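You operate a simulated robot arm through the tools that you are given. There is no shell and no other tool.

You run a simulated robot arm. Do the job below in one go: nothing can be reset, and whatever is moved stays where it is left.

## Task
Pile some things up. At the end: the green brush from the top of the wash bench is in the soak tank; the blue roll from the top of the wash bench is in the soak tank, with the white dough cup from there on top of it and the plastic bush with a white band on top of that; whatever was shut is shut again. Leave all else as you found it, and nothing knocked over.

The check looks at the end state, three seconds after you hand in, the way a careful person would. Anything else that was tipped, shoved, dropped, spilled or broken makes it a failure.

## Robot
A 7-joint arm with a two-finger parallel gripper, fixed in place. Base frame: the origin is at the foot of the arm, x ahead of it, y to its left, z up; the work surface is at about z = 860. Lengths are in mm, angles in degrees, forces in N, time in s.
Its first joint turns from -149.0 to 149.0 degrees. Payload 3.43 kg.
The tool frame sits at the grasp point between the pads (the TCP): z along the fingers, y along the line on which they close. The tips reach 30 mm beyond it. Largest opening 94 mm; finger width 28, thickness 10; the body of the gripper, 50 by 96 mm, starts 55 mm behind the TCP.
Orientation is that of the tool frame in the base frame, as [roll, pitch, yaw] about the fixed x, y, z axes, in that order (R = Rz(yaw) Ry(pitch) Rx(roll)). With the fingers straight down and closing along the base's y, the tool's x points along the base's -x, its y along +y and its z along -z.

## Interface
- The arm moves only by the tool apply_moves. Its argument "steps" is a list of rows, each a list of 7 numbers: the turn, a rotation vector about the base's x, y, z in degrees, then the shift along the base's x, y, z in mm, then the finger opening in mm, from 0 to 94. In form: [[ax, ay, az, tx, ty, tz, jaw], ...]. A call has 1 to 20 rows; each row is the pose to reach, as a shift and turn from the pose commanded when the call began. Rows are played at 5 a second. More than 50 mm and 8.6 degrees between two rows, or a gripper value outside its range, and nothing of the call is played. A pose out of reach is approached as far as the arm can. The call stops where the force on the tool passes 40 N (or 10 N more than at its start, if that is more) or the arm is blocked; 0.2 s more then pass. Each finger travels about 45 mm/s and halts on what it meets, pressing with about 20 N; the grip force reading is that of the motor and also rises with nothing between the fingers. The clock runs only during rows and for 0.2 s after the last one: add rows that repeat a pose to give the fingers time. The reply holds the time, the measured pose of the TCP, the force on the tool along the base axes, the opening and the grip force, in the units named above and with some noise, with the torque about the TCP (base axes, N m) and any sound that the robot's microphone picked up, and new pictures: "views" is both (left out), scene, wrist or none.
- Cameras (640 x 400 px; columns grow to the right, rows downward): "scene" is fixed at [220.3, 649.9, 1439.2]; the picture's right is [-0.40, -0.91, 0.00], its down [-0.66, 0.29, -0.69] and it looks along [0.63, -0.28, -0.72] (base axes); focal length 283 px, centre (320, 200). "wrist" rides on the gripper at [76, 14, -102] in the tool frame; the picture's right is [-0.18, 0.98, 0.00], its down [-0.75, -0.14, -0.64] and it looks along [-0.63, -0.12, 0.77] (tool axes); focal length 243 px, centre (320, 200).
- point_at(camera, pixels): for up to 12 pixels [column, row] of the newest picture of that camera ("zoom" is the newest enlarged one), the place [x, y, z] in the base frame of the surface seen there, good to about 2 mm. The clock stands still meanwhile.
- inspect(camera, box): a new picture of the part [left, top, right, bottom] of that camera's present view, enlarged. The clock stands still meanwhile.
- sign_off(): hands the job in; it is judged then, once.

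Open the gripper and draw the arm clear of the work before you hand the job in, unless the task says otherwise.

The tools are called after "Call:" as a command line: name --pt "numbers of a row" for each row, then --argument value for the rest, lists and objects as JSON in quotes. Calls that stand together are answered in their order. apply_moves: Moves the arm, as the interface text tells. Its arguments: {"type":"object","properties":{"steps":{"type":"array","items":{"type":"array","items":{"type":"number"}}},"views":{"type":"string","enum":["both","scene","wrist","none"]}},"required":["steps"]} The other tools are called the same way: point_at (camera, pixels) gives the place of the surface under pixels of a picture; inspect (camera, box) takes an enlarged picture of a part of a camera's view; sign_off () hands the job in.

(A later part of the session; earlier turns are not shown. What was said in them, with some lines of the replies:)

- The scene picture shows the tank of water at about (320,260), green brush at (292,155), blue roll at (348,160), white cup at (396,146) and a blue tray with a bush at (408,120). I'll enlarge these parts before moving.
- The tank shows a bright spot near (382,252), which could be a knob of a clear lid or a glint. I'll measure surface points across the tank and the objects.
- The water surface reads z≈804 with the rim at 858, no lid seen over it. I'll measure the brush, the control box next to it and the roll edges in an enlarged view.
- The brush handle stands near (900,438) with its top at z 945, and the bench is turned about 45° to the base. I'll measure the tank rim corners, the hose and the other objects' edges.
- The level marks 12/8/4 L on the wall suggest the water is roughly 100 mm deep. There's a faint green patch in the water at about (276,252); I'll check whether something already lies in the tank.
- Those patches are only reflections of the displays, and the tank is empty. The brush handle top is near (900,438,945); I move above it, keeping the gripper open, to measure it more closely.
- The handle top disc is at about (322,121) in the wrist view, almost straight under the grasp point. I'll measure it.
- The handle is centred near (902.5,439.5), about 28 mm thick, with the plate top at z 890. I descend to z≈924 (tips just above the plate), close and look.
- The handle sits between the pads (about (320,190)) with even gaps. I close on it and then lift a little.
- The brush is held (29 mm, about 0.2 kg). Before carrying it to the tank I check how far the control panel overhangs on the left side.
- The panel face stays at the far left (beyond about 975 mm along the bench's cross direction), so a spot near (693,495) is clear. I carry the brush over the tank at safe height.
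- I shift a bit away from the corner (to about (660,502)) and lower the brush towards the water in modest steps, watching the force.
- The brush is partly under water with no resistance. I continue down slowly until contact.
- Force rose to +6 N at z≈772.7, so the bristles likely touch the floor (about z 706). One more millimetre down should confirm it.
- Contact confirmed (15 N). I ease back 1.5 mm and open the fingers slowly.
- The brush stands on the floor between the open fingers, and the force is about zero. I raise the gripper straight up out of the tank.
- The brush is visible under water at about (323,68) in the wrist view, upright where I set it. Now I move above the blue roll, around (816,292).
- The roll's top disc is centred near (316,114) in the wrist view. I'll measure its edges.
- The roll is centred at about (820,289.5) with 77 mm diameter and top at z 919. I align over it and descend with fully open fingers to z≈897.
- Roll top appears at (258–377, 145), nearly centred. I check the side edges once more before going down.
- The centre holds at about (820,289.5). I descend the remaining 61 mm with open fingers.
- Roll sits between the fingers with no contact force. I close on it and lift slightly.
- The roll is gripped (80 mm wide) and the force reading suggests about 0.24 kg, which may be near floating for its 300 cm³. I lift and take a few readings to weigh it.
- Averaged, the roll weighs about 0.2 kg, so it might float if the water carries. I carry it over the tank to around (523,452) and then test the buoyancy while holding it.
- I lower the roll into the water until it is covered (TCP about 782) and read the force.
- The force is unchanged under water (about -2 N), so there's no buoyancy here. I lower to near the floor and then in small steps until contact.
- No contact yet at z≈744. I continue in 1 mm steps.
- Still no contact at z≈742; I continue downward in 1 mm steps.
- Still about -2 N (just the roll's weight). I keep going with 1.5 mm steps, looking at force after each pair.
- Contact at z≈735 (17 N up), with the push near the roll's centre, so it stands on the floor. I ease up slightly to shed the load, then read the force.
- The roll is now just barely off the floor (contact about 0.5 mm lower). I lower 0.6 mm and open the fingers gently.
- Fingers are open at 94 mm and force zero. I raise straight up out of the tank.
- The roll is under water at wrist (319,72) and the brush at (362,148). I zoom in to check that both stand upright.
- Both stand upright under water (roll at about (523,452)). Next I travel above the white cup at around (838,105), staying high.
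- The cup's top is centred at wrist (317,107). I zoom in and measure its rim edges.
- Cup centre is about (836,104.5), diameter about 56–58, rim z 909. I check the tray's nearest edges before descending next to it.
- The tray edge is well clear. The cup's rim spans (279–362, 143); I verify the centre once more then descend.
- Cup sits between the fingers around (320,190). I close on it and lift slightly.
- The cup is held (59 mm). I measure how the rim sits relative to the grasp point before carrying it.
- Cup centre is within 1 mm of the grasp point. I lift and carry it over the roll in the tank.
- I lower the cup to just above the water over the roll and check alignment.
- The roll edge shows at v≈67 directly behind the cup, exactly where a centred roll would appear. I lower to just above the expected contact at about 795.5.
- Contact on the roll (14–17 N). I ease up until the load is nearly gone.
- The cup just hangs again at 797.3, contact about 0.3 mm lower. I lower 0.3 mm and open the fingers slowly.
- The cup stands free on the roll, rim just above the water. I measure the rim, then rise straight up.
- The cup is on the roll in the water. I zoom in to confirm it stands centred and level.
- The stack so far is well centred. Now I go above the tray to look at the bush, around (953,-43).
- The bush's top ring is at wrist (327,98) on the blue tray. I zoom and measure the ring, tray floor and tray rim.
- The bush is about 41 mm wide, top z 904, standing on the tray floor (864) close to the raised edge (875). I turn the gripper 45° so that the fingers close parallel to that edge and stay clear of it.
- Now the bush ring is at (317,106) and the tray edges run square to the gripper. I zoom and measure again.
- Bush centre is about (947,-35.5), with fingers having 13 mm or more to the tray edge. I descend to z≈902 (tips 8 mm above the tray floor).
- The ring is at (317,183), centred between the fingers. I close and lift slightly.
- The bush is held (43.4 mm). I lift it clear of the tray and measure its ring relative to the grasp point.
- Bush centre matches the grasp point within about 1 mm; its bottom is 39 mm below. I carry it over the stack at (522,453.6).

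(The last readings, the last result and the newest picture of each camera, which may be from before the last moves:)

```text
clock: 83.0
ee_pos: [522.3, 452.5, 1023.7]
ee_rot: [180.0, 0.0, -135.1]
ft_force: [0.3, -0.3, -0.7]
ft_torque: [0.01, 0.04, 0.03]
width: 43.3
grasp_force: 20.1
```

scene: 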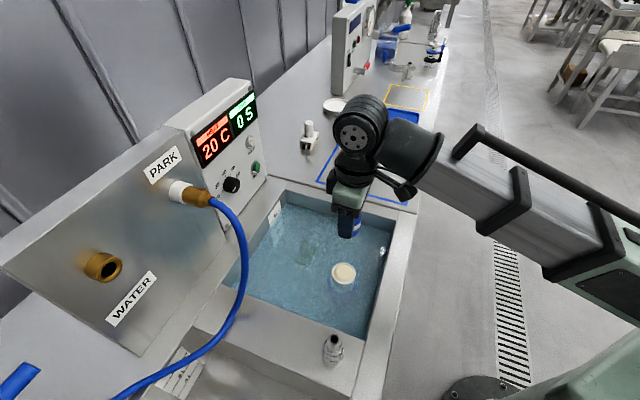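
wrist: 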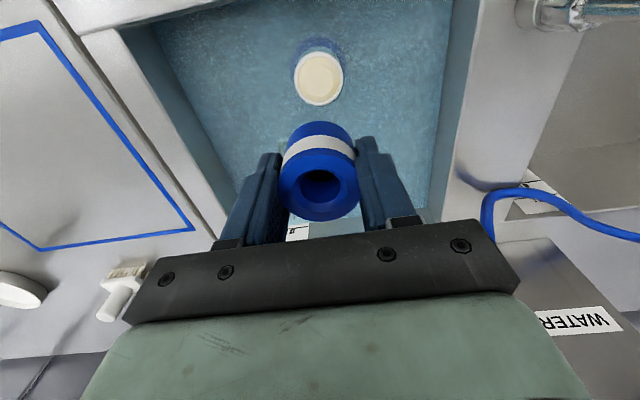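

The cup is visible at wrist (319,78). I measure its rim from here to fine-tune the drop spot.

Call:
inspect --camera "wrist" --box '[270, 35, 370, 115]'

Call:
point_at --camera "wrist" --pixels '[[319, 103], [319, 53], [296, 78], [343, 78], [302, 95], [337, 95], [319, 78], [310, 78], [330, 78]]'

```text
5.00 times, centred on (320, 75) of wrist
```

zoom: 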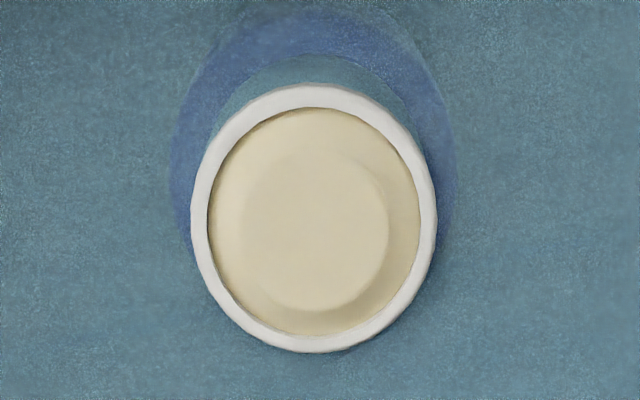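

```text
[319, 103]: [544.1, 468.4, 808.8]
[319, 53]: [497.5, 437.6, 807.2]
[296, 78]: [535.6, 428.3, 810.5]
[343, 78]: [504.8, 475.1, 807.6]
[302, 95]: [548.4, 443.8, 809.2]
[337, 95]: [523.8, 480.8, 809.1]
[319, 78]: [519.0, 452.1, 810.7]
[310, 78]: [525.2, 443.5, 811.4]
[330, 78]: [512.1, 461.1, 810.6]
```

Cup centre fits (521.5,453), so I shift 1 mm in y and lower the bush to just above the dough (contact expected near z 850).

Call:
apply_moves --pt "0 0 0 0 0.9 -20 25" --pt "0 0 0 0 0.9 -45 25" --pt "0 0 0 0 0.9 -70 25" --pt "0 0 0 0 0.9 -95 25" --pt "0 0 0 0 0.9 -115 25" --pt "0 0 0 0 0.9 -133 25" --pt "0 0 0 0 0.9 -147 25" --pt "0 0 0 0 0.9 -157 25" --pt "0 0 0 0 0.9 -164 25" --pt "0 0 0 0 0.9 -168 25" --pt "0 0 0 0 0.9 -168 25"

Call:
inspect --camera "scene" --box '[300, 220, 390, 310]'

```text
clock: 85.4
ee_pos: [522.5, 454.1, 855.4]
ee_rot: [-180.0, 0.0, -135.1]
ft_force: [0.5, 0.6, -0.5]
ft_torque: [-0.01, -0.01, 0.02]
width: 43.4
grasp_force: 20.4
```

scene: 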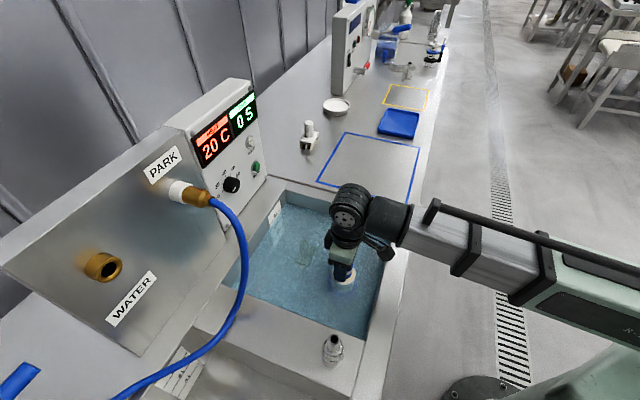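
wrist: 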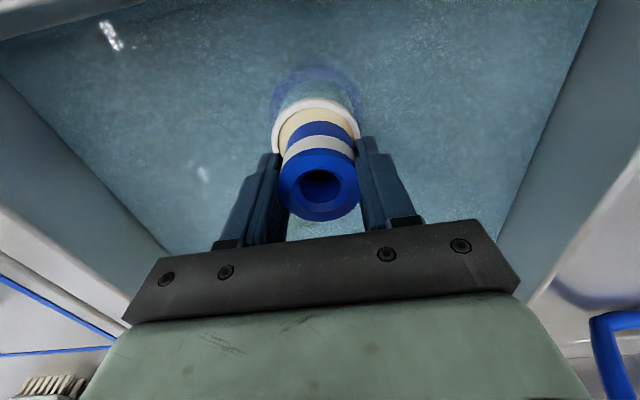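

```text
4.44 times, centred on (345, 265) of scene
```

zoom: 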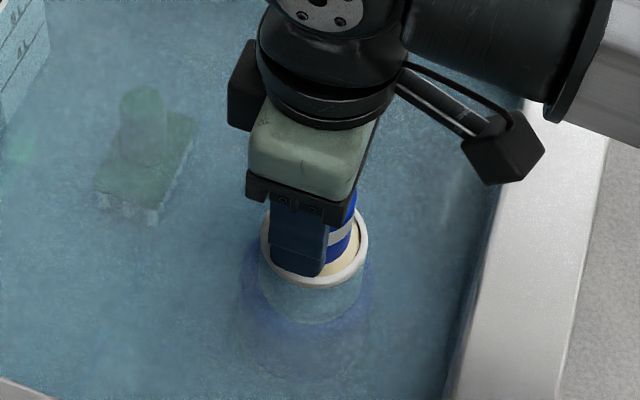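

The bush is centred over the cup. I lower in small steps until it touches.

Call:
apply_moves --pt "0 0 0 0 0 -1.5 25" --pt "0 0 0 0 0 -3 25" --pt "0 0 0 0 0 -3 25" --views "none"

Call:
apply_moves --pt "0 0 0 0 0 -0.5 25" --pt "0 0 0 0 0 -0.5 25" --views "none"

Call:
apply_moves --pt "0 0 0 0 0 -0.5 25" --pt "0 0 0 0 0 -0.5 25" --views "none"

```text
clock: 86.2
ee_pos: [522.4, 454.7, 851.9]
ee_rot: [180.0, 0.0, -135.0]
ft_force: [-0.2, -0.2, -1.1]
ft_torque: [0.03, -0.05, 0.02]
width: 43.2
grasp_force: 20.2
```

```text
clock: 86.8
ee_pos: [520.0, 454.4, 852.2]
ee_rot: [-180.0, 0.0, -135.0]
ft_force: [-0.3, 0.6, -1.2]
ft_torque: [-0.01, 0.02, 0.01]
width: 43.3
grasp_force: 20.2
```

```text
clock: 87.4
ee_pos: [521.8, 454.2, 850.6]
ee_rot: [-180.0, 0.0, -135.0]
ft_force: [-1.1, -0.1, -0.2]
ft_torque: [-0.01, 0.02, 0.02]
width: 43.2
grasp_force: 20.1
```

Now at about z 851 with maybe a first touch (−0.2 N vs −1.2 N). I continue in 0.4 mm steps.

Call:
apply_moves --pt "0 0 0 0 0 -0.4 25" --pt "0 0 0 0 0 -0.4 25" --views "none"

Call:
apply_moves --pt "0 0 0 0 0 -0.4 25" --pt "0 0 0 0 0 -0.4 25" --views "none"

```text
clock: 88.0
ee_pos: [519.9, 453.8, 850.5]
ee_rot: [179.9, -0.1, -135.1]
ft_force: [-0.5, 0.9, -0.8]
ft_torque: [0.03, 0.0, 0.01]
width: 43.3
grasp_force: 19.8
```

```text
clock: 88.6
ee_pos: [522.2, 454.2, 850.7]
ee_rot: [-180.0, 0.0, -135.0]
ft_force: [-0.3, 0.1, -0.3]
ft_torque: [-0.01, 0.01, 0.01]
width: 43.3
grasp_force: 20.2
```

No clear contact yet; another couple of 0.5 mm steps.

Call:
apply_moves --pt "0 0 0 0 0 -0.5 25" --pt "0 0 0 0 0 -0.5 25" --views "none"

Call:
apply_moves --pt "0 0 0 0 0 -0.5 25" --pt "0 0 0 0 0 -0.5 25" --views "none"

```text
clock: 89.2
ee_pos: [521.0, 454.1, 849.6]
ee_rot: [-180.0, -0.1, -134.9]
ft_force: [0.1, -0.3, -1.4]
ft_torque: [0.02, 0.01, 0.0]
width: 43.1
grasp_force: 19.8
```

```text
clock: 89.8
ee_pos: [522.5, 453.3, 849.5]
ee_rot: [180.0, -0.1, -135.0]
ft_force: [-0.3, -0.3, -0.2]
ft_torque: [0.01, 0.0, 0.05]
width: 43.4
grasp_force: 19.9
```

Still only noise around the bush's weight. I continue 0.5 mm at a time.

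Call:
apply_moves --pt "0 0 0 0 0 -0.5 25" --pt "0 0 0 0 0 -0.5 25" --views "none"

Call:
apply_moves --pt "0 0 0 0 0 -0.5 25" --pt "0 0 0 0 0 -0.5 25" --views "none"

Call:
apply_moves --pt "0 0 0 0 0 -0.5 25" --pt "0 0 0 0 0 -0.5 25" --views "wrist"

```text
clock: 90.4
ee_pos: [522.3, 455.5, 847.9]
ee_rot: [180.0, 0.0, -135.0]
ft_force: [-0.2, 1.0, -1.3]
ft_torque: [0.02, -0.01, 0.02]
width: 43.3
grasp_force: 19.5
```

```text
clock: 91.0
ee_pos: [521.2, 454.3, 849.2]
ee_rot: [-179.9, 0.0, -135.0]
ft_force: [0.1, -0.1, 11.7]
ft_torque: [-0.04, 0.04, -0.01]
width: 43.3
grasp_force: 19.8
```

```text
clock: 91.6
ee_pos: [523.0, 455.1, 848.1]
ee_rot: [-179.9, 0.0, -135.0]
ft_force: [-0.2, -0.8, 17.4]
ft_torque: [0.04, -0.04, 0.01]
width: 43.5
grasp_force: 20.0
```

wrist: 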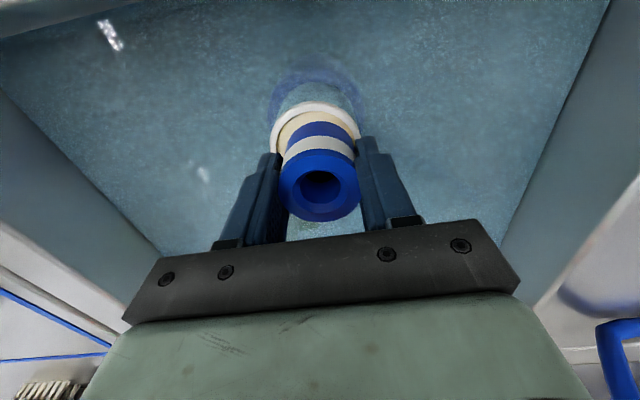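

Contact on the dough now (17 N). I ease up to relieve the load.

Call:
apply_moves --pt "0 0 0 0 0 0.6 25" --pt "0 0 0 0 0 0.6 25" --views "none"

Call:
apply_moves --pt "0 0 0 0 0 0.2 25" --pt "0 0 0 0 0 0.2 25" --views "none"

```text
clock: 92.2
ee_pos: [520.8, 455.7, 848.5]
ee_rot: [179.9, 0.0, -134.9]
ft_force: [-0.3, -0.8, 3.9]
ft_torque: [-0.01, -0.07, -0.04]
width: 43.1
grasp_force: 20.4
```

```text
clock: 92.8
ee_pos: [523.0, 454.1, 849.5]
ee_rot: [180.0, 0.0, -135.0]
ft_force: [0.2, 1.0, -0.6]
ft_torque: [-0.01, 0.04, 0.0]
width: 43.1
grasp_force: 20.2
```

The load is nearly zero with the bush at contact height. I open the fingers slowly.

Call:
apply_moves --pt "0 0 0 0 0 0 42" --pt "0 0 0 0 0 0 44" --pt "0 0 0 0 0 0 46" --pt "0 0 0 0 0 0 49" --pt "0 0 0 0 0 0 54" --pt "0 0 0 0 0 0 60" --pt "0 0 0 0 0 0 66" --pt "0 0 0 0 0 0 66"

```text
clock: 94.6
ee_pos: [522.4, 454.4, 849.4]
ee_rot: [-180.0, -0.1, -134.9]
ft_force: [-0.4, 0.3, 0.2]
ft_torque: [-0.01, -0.01, 0.03]
width: 66.1
grasp_force: 0.1
```

scene: 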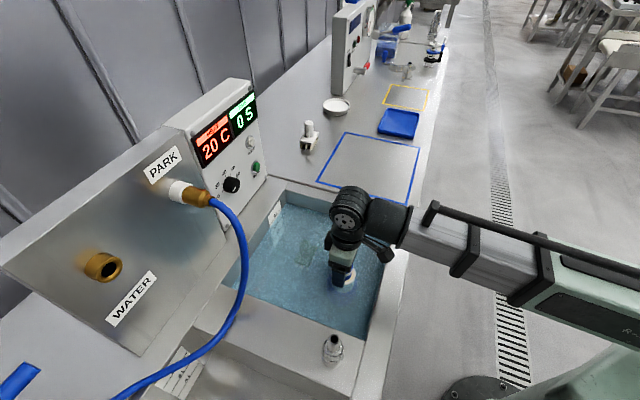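
wrist: 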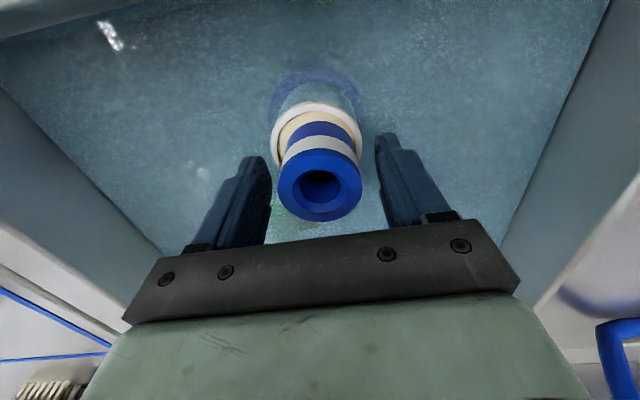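

The bush stands free on the cup. I rise straight up, slowly at first.

Call:
apply_moves --pt "0 0 0 0 0 5 66" --pt "0 0 0 0 0 12 66" --pt "0 0 0 0 0 22 66" --pt "0 0 0 0 0 35 66" --pt "0 0 0 0 0 55 70" --pt "0 0 0 0 0 80 74" --pt "0 0 0 0 0 110 78" --pt "0 0 0 0 0 140 82" --pt "0 0 0 0 0 170 86" --pt "0 0 0 0 0 190 90" --pt "0 0 0 0 0 190 94"

Call:
inspect --camera "scene" --box '[270, 210, 390, 310]'

```text
clock: 97.0
ee_pos: [521.1, 454.7, 1039.1]
ee_rot: [-180.0, -0.1, -135.0]
ft_force: [-0.7, 1.5, 0.2]
ft_torque: [0.01, -0.02, -0.01]
width: 94.0
grasp_force: 0.1
```

scene: 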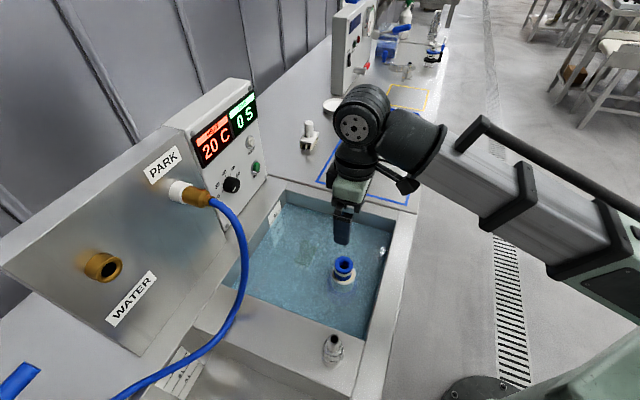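
wrist: 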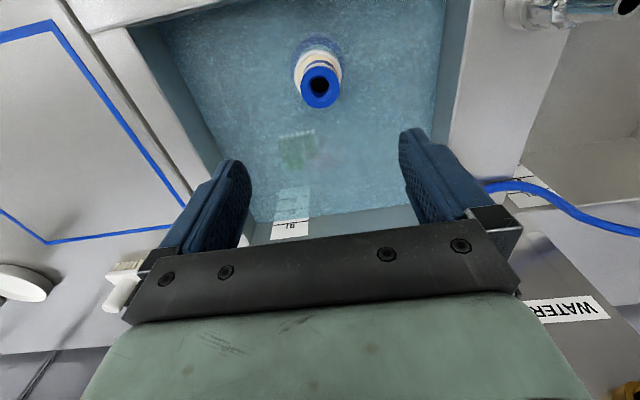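

```text
4.00 times, centred on (330, 260) of scene
```

zoom: 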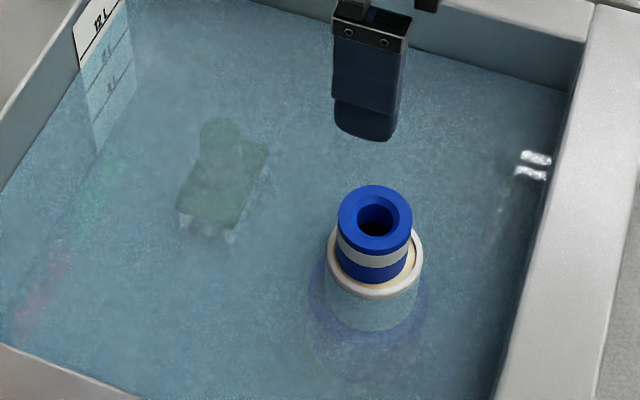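

The pile stands straight: roll, cup, bush, and the brush upright beside it. I lift higher and draw the arm back to its starting place, clear of the tank, turning the gripper back.

Call:
apply_moves --pt "0 0 0 0 0 25 94" --pt "0 0 0 0 0 50 94" --pt "0 0 0 8 -1.5 70 94" --pt "0 0 -6 30 -6 72 94" --pt "0 0 -12 62 -12 72 94" --pt "0 0 -18 98 -19 72 94" --pt "0 0 -24 134 -26 72 94" --pt "0 0 -30 170 -33 72 94" --pt "0 0 -36 206 -40 72 94" --pt "0 0 -42 242 -47 72 94" --pt "0 0 -45 278 -54 72 94" --pt "0 0 -45 314 -62 72 94" --pt "0 0 -45 350 -69 72 94" --pt "0 0 -45 378 -74 72 94" --pt "0 0 -45 390 -76 72 94" --pt "0 0 -45 390 -76 72 94"

Call:
inspect --camera "scene" --box '[250, 70, 440, 310]'

Call:
inspect --camera "scene" --box '[280, 230, 390, 310]'

```text
clock: 97.9
ee_pos: [530.7, 454.9, 1108.0]
ee_rot: [-180.0, 0.7, -135.4]
ft_force: [5.0, 4.0, -12.1]
ft_torque: [0.12, -0.03, 0.09]
width: 93.7
grasp_force: 0.1
stopped in row 4: the force on the tool passed its limit at 45 N (the readings are from after the stop); the commanded pose is now the measured one
```

scene: 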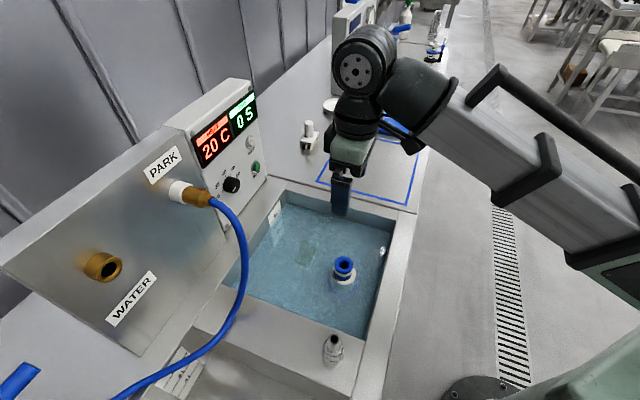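
wrist: 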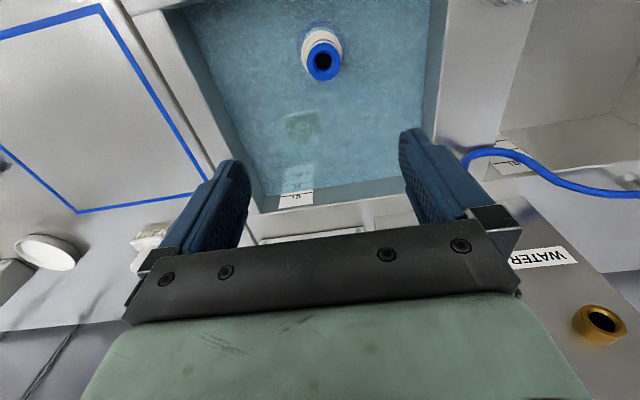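

```text
1.67 times, centred on (345, 190) of scene
```

zoom: 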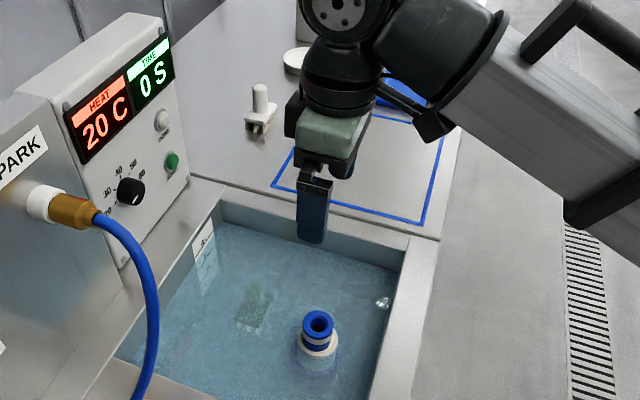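

```text
5.00 times, centred on (335, 270) of scene
```

zoom: 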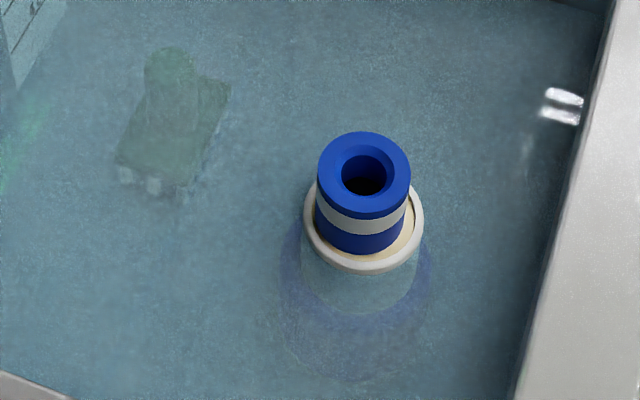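

The stop happened in free air at z≈1108: the camera under the gripper has come up against the forearm (around (410,140) in the scene); the pile is untouched. I go back down to where it was free.

Call:
apply_moves --pt "0 0 0 -2 0 -15 94" --pt "0 0 0 -4 0 -35 94" --pt "0 0 0 -6 0 -55 94" --pt "0 0 0 -8 0 -68 94" --pt "0 0 0 -8 0 -68 94"

```text
clock: 99.1
ee_pos: [524.2, 455.5, 1039.5]
ee_rot: [180.0, 0.6, -135.4]
ft_force: [-0.5, 0.1, 0.2]
ft_torque: [0.01, 0.02, 0.02]
width: 94.1
grasp_force: 0.0
```

scene: 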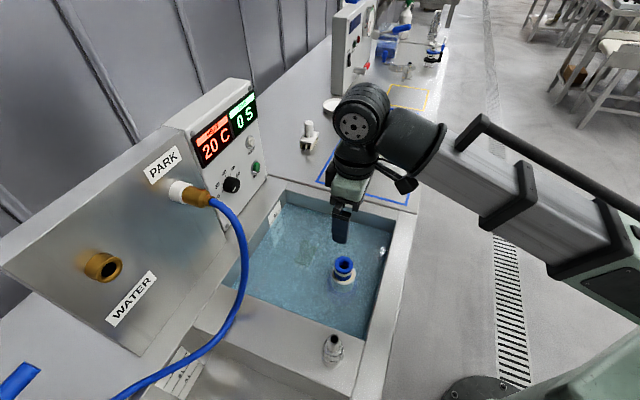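
wrist: 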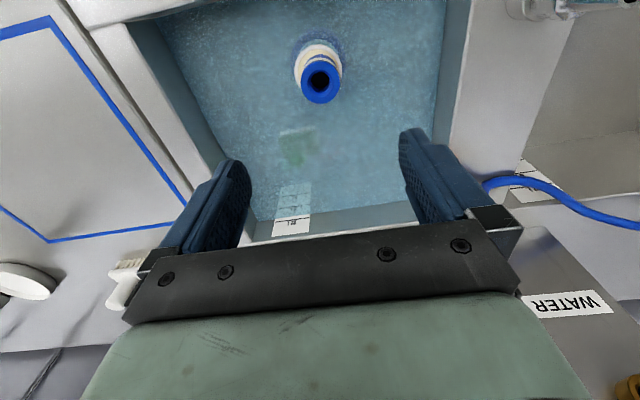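

Force is back to zero. I move outward at this height while turning the gripper back, then rise once extended.

Call:
apply_moves --pt "0 0 -3 8 -1.5 0 94" --pt "0 0 -9 30 -6 0 94" --pt "0 0 -15 62 -12 0 94" --pt "0 0 -21 98 -19 0 94" --pt "0 0 -27 134 -26 0 94" --pt "0 0 -33 170 -33 0 94" --pt "0 0 -39 206 -40 10 94" --pt "0 0 -44.6 242 -47 20 94" --pt "0 0 -44.6 278 -54 30 94" --pt "0 0 -44.6 314 -62 45 94" --pt "0 0 -44.6 350 -69 60 94" --pt "0 0 -44.6 376 -75 70 94" --pt "0 0 -44.6 388 -77 71 94" --pt "0 0 -44.6 388 -77 71 94"

Call:
inspect --camera "scene" --box '[250, 70, 440, 190]'

Call:
inspect --camera "scene" --box '[270, 220, 390, 310]'

```text
clock: 102.1
ee_pos: [912.4, 377.7, 1110.3]
ee_rot: [-180.0, 0.5, 179.8]
ft_force: [0.5, -0.8, 0.1]
ft_torque: [0.0, -0.03, 0.01]
width: 94.0
grasp_force: 0.0
```

scene: 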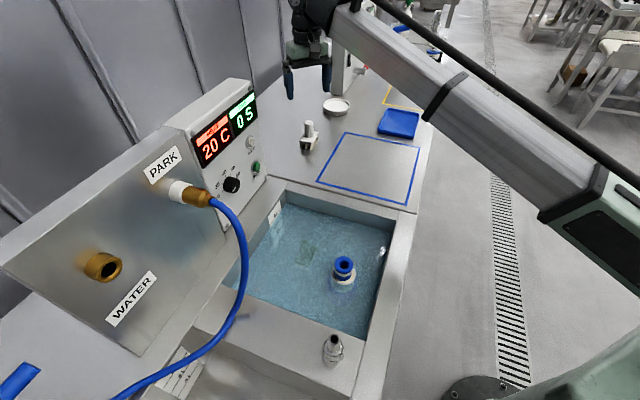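
wrist: 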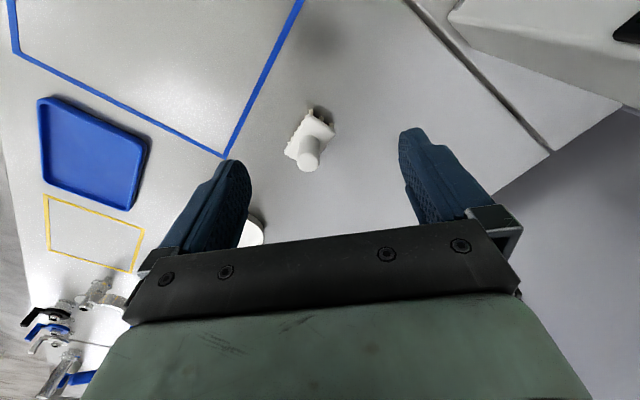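

```text
3.33 times, centred on (345, 130) of scene
```

zoom: 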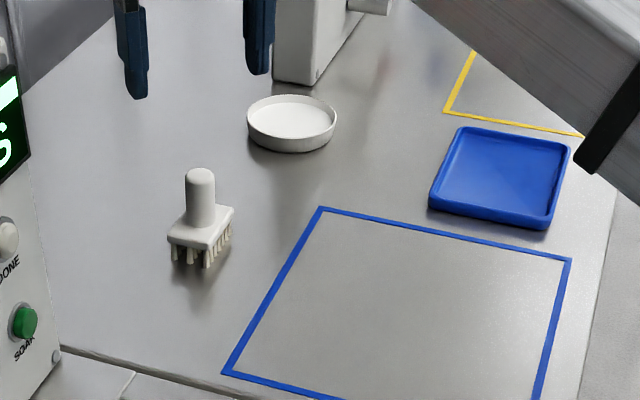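

```text
4.44 times, centred on (330, 265) of scene
```

zoom: 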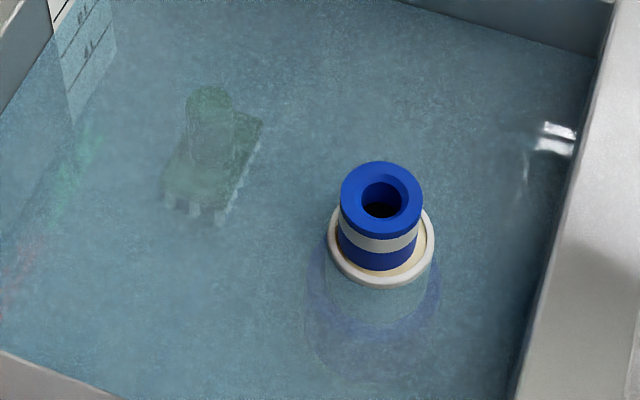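

The tray, white brush and white dish are where they were at the start, and nothing had to be opened, so there is nothing to shut. In the tank the green brush stands upright and the roll, cup and bush are stacked straight; the gripper is open and clear, so I hand in.

Call:
sign_off

```text
The job is handed in.
```

I've handed the job in. The green brush stands upright in the soak tank. Next to it stands the pile: the blue roll on the tank floor, the white dough cup on the roll, and the white-banded bush on the cup.

- **Shut items:** nothing that was shut had to be opened, so there was nothing to close again.
- **Everything else:** in the last pictures the tray, the white brush and the white dish are where they were at the start, and nothing is knocked over.
- **One stop on the way out:** after the bush was released, the arm halted on a force limit in free air. It looked as though the wrist camera had met the forearm. I lowered the arm, turned the gripper back and moved away. The pile looked unchanged afterwards.

The gripper is open and the arm is back at its starting place, clear of the tank.
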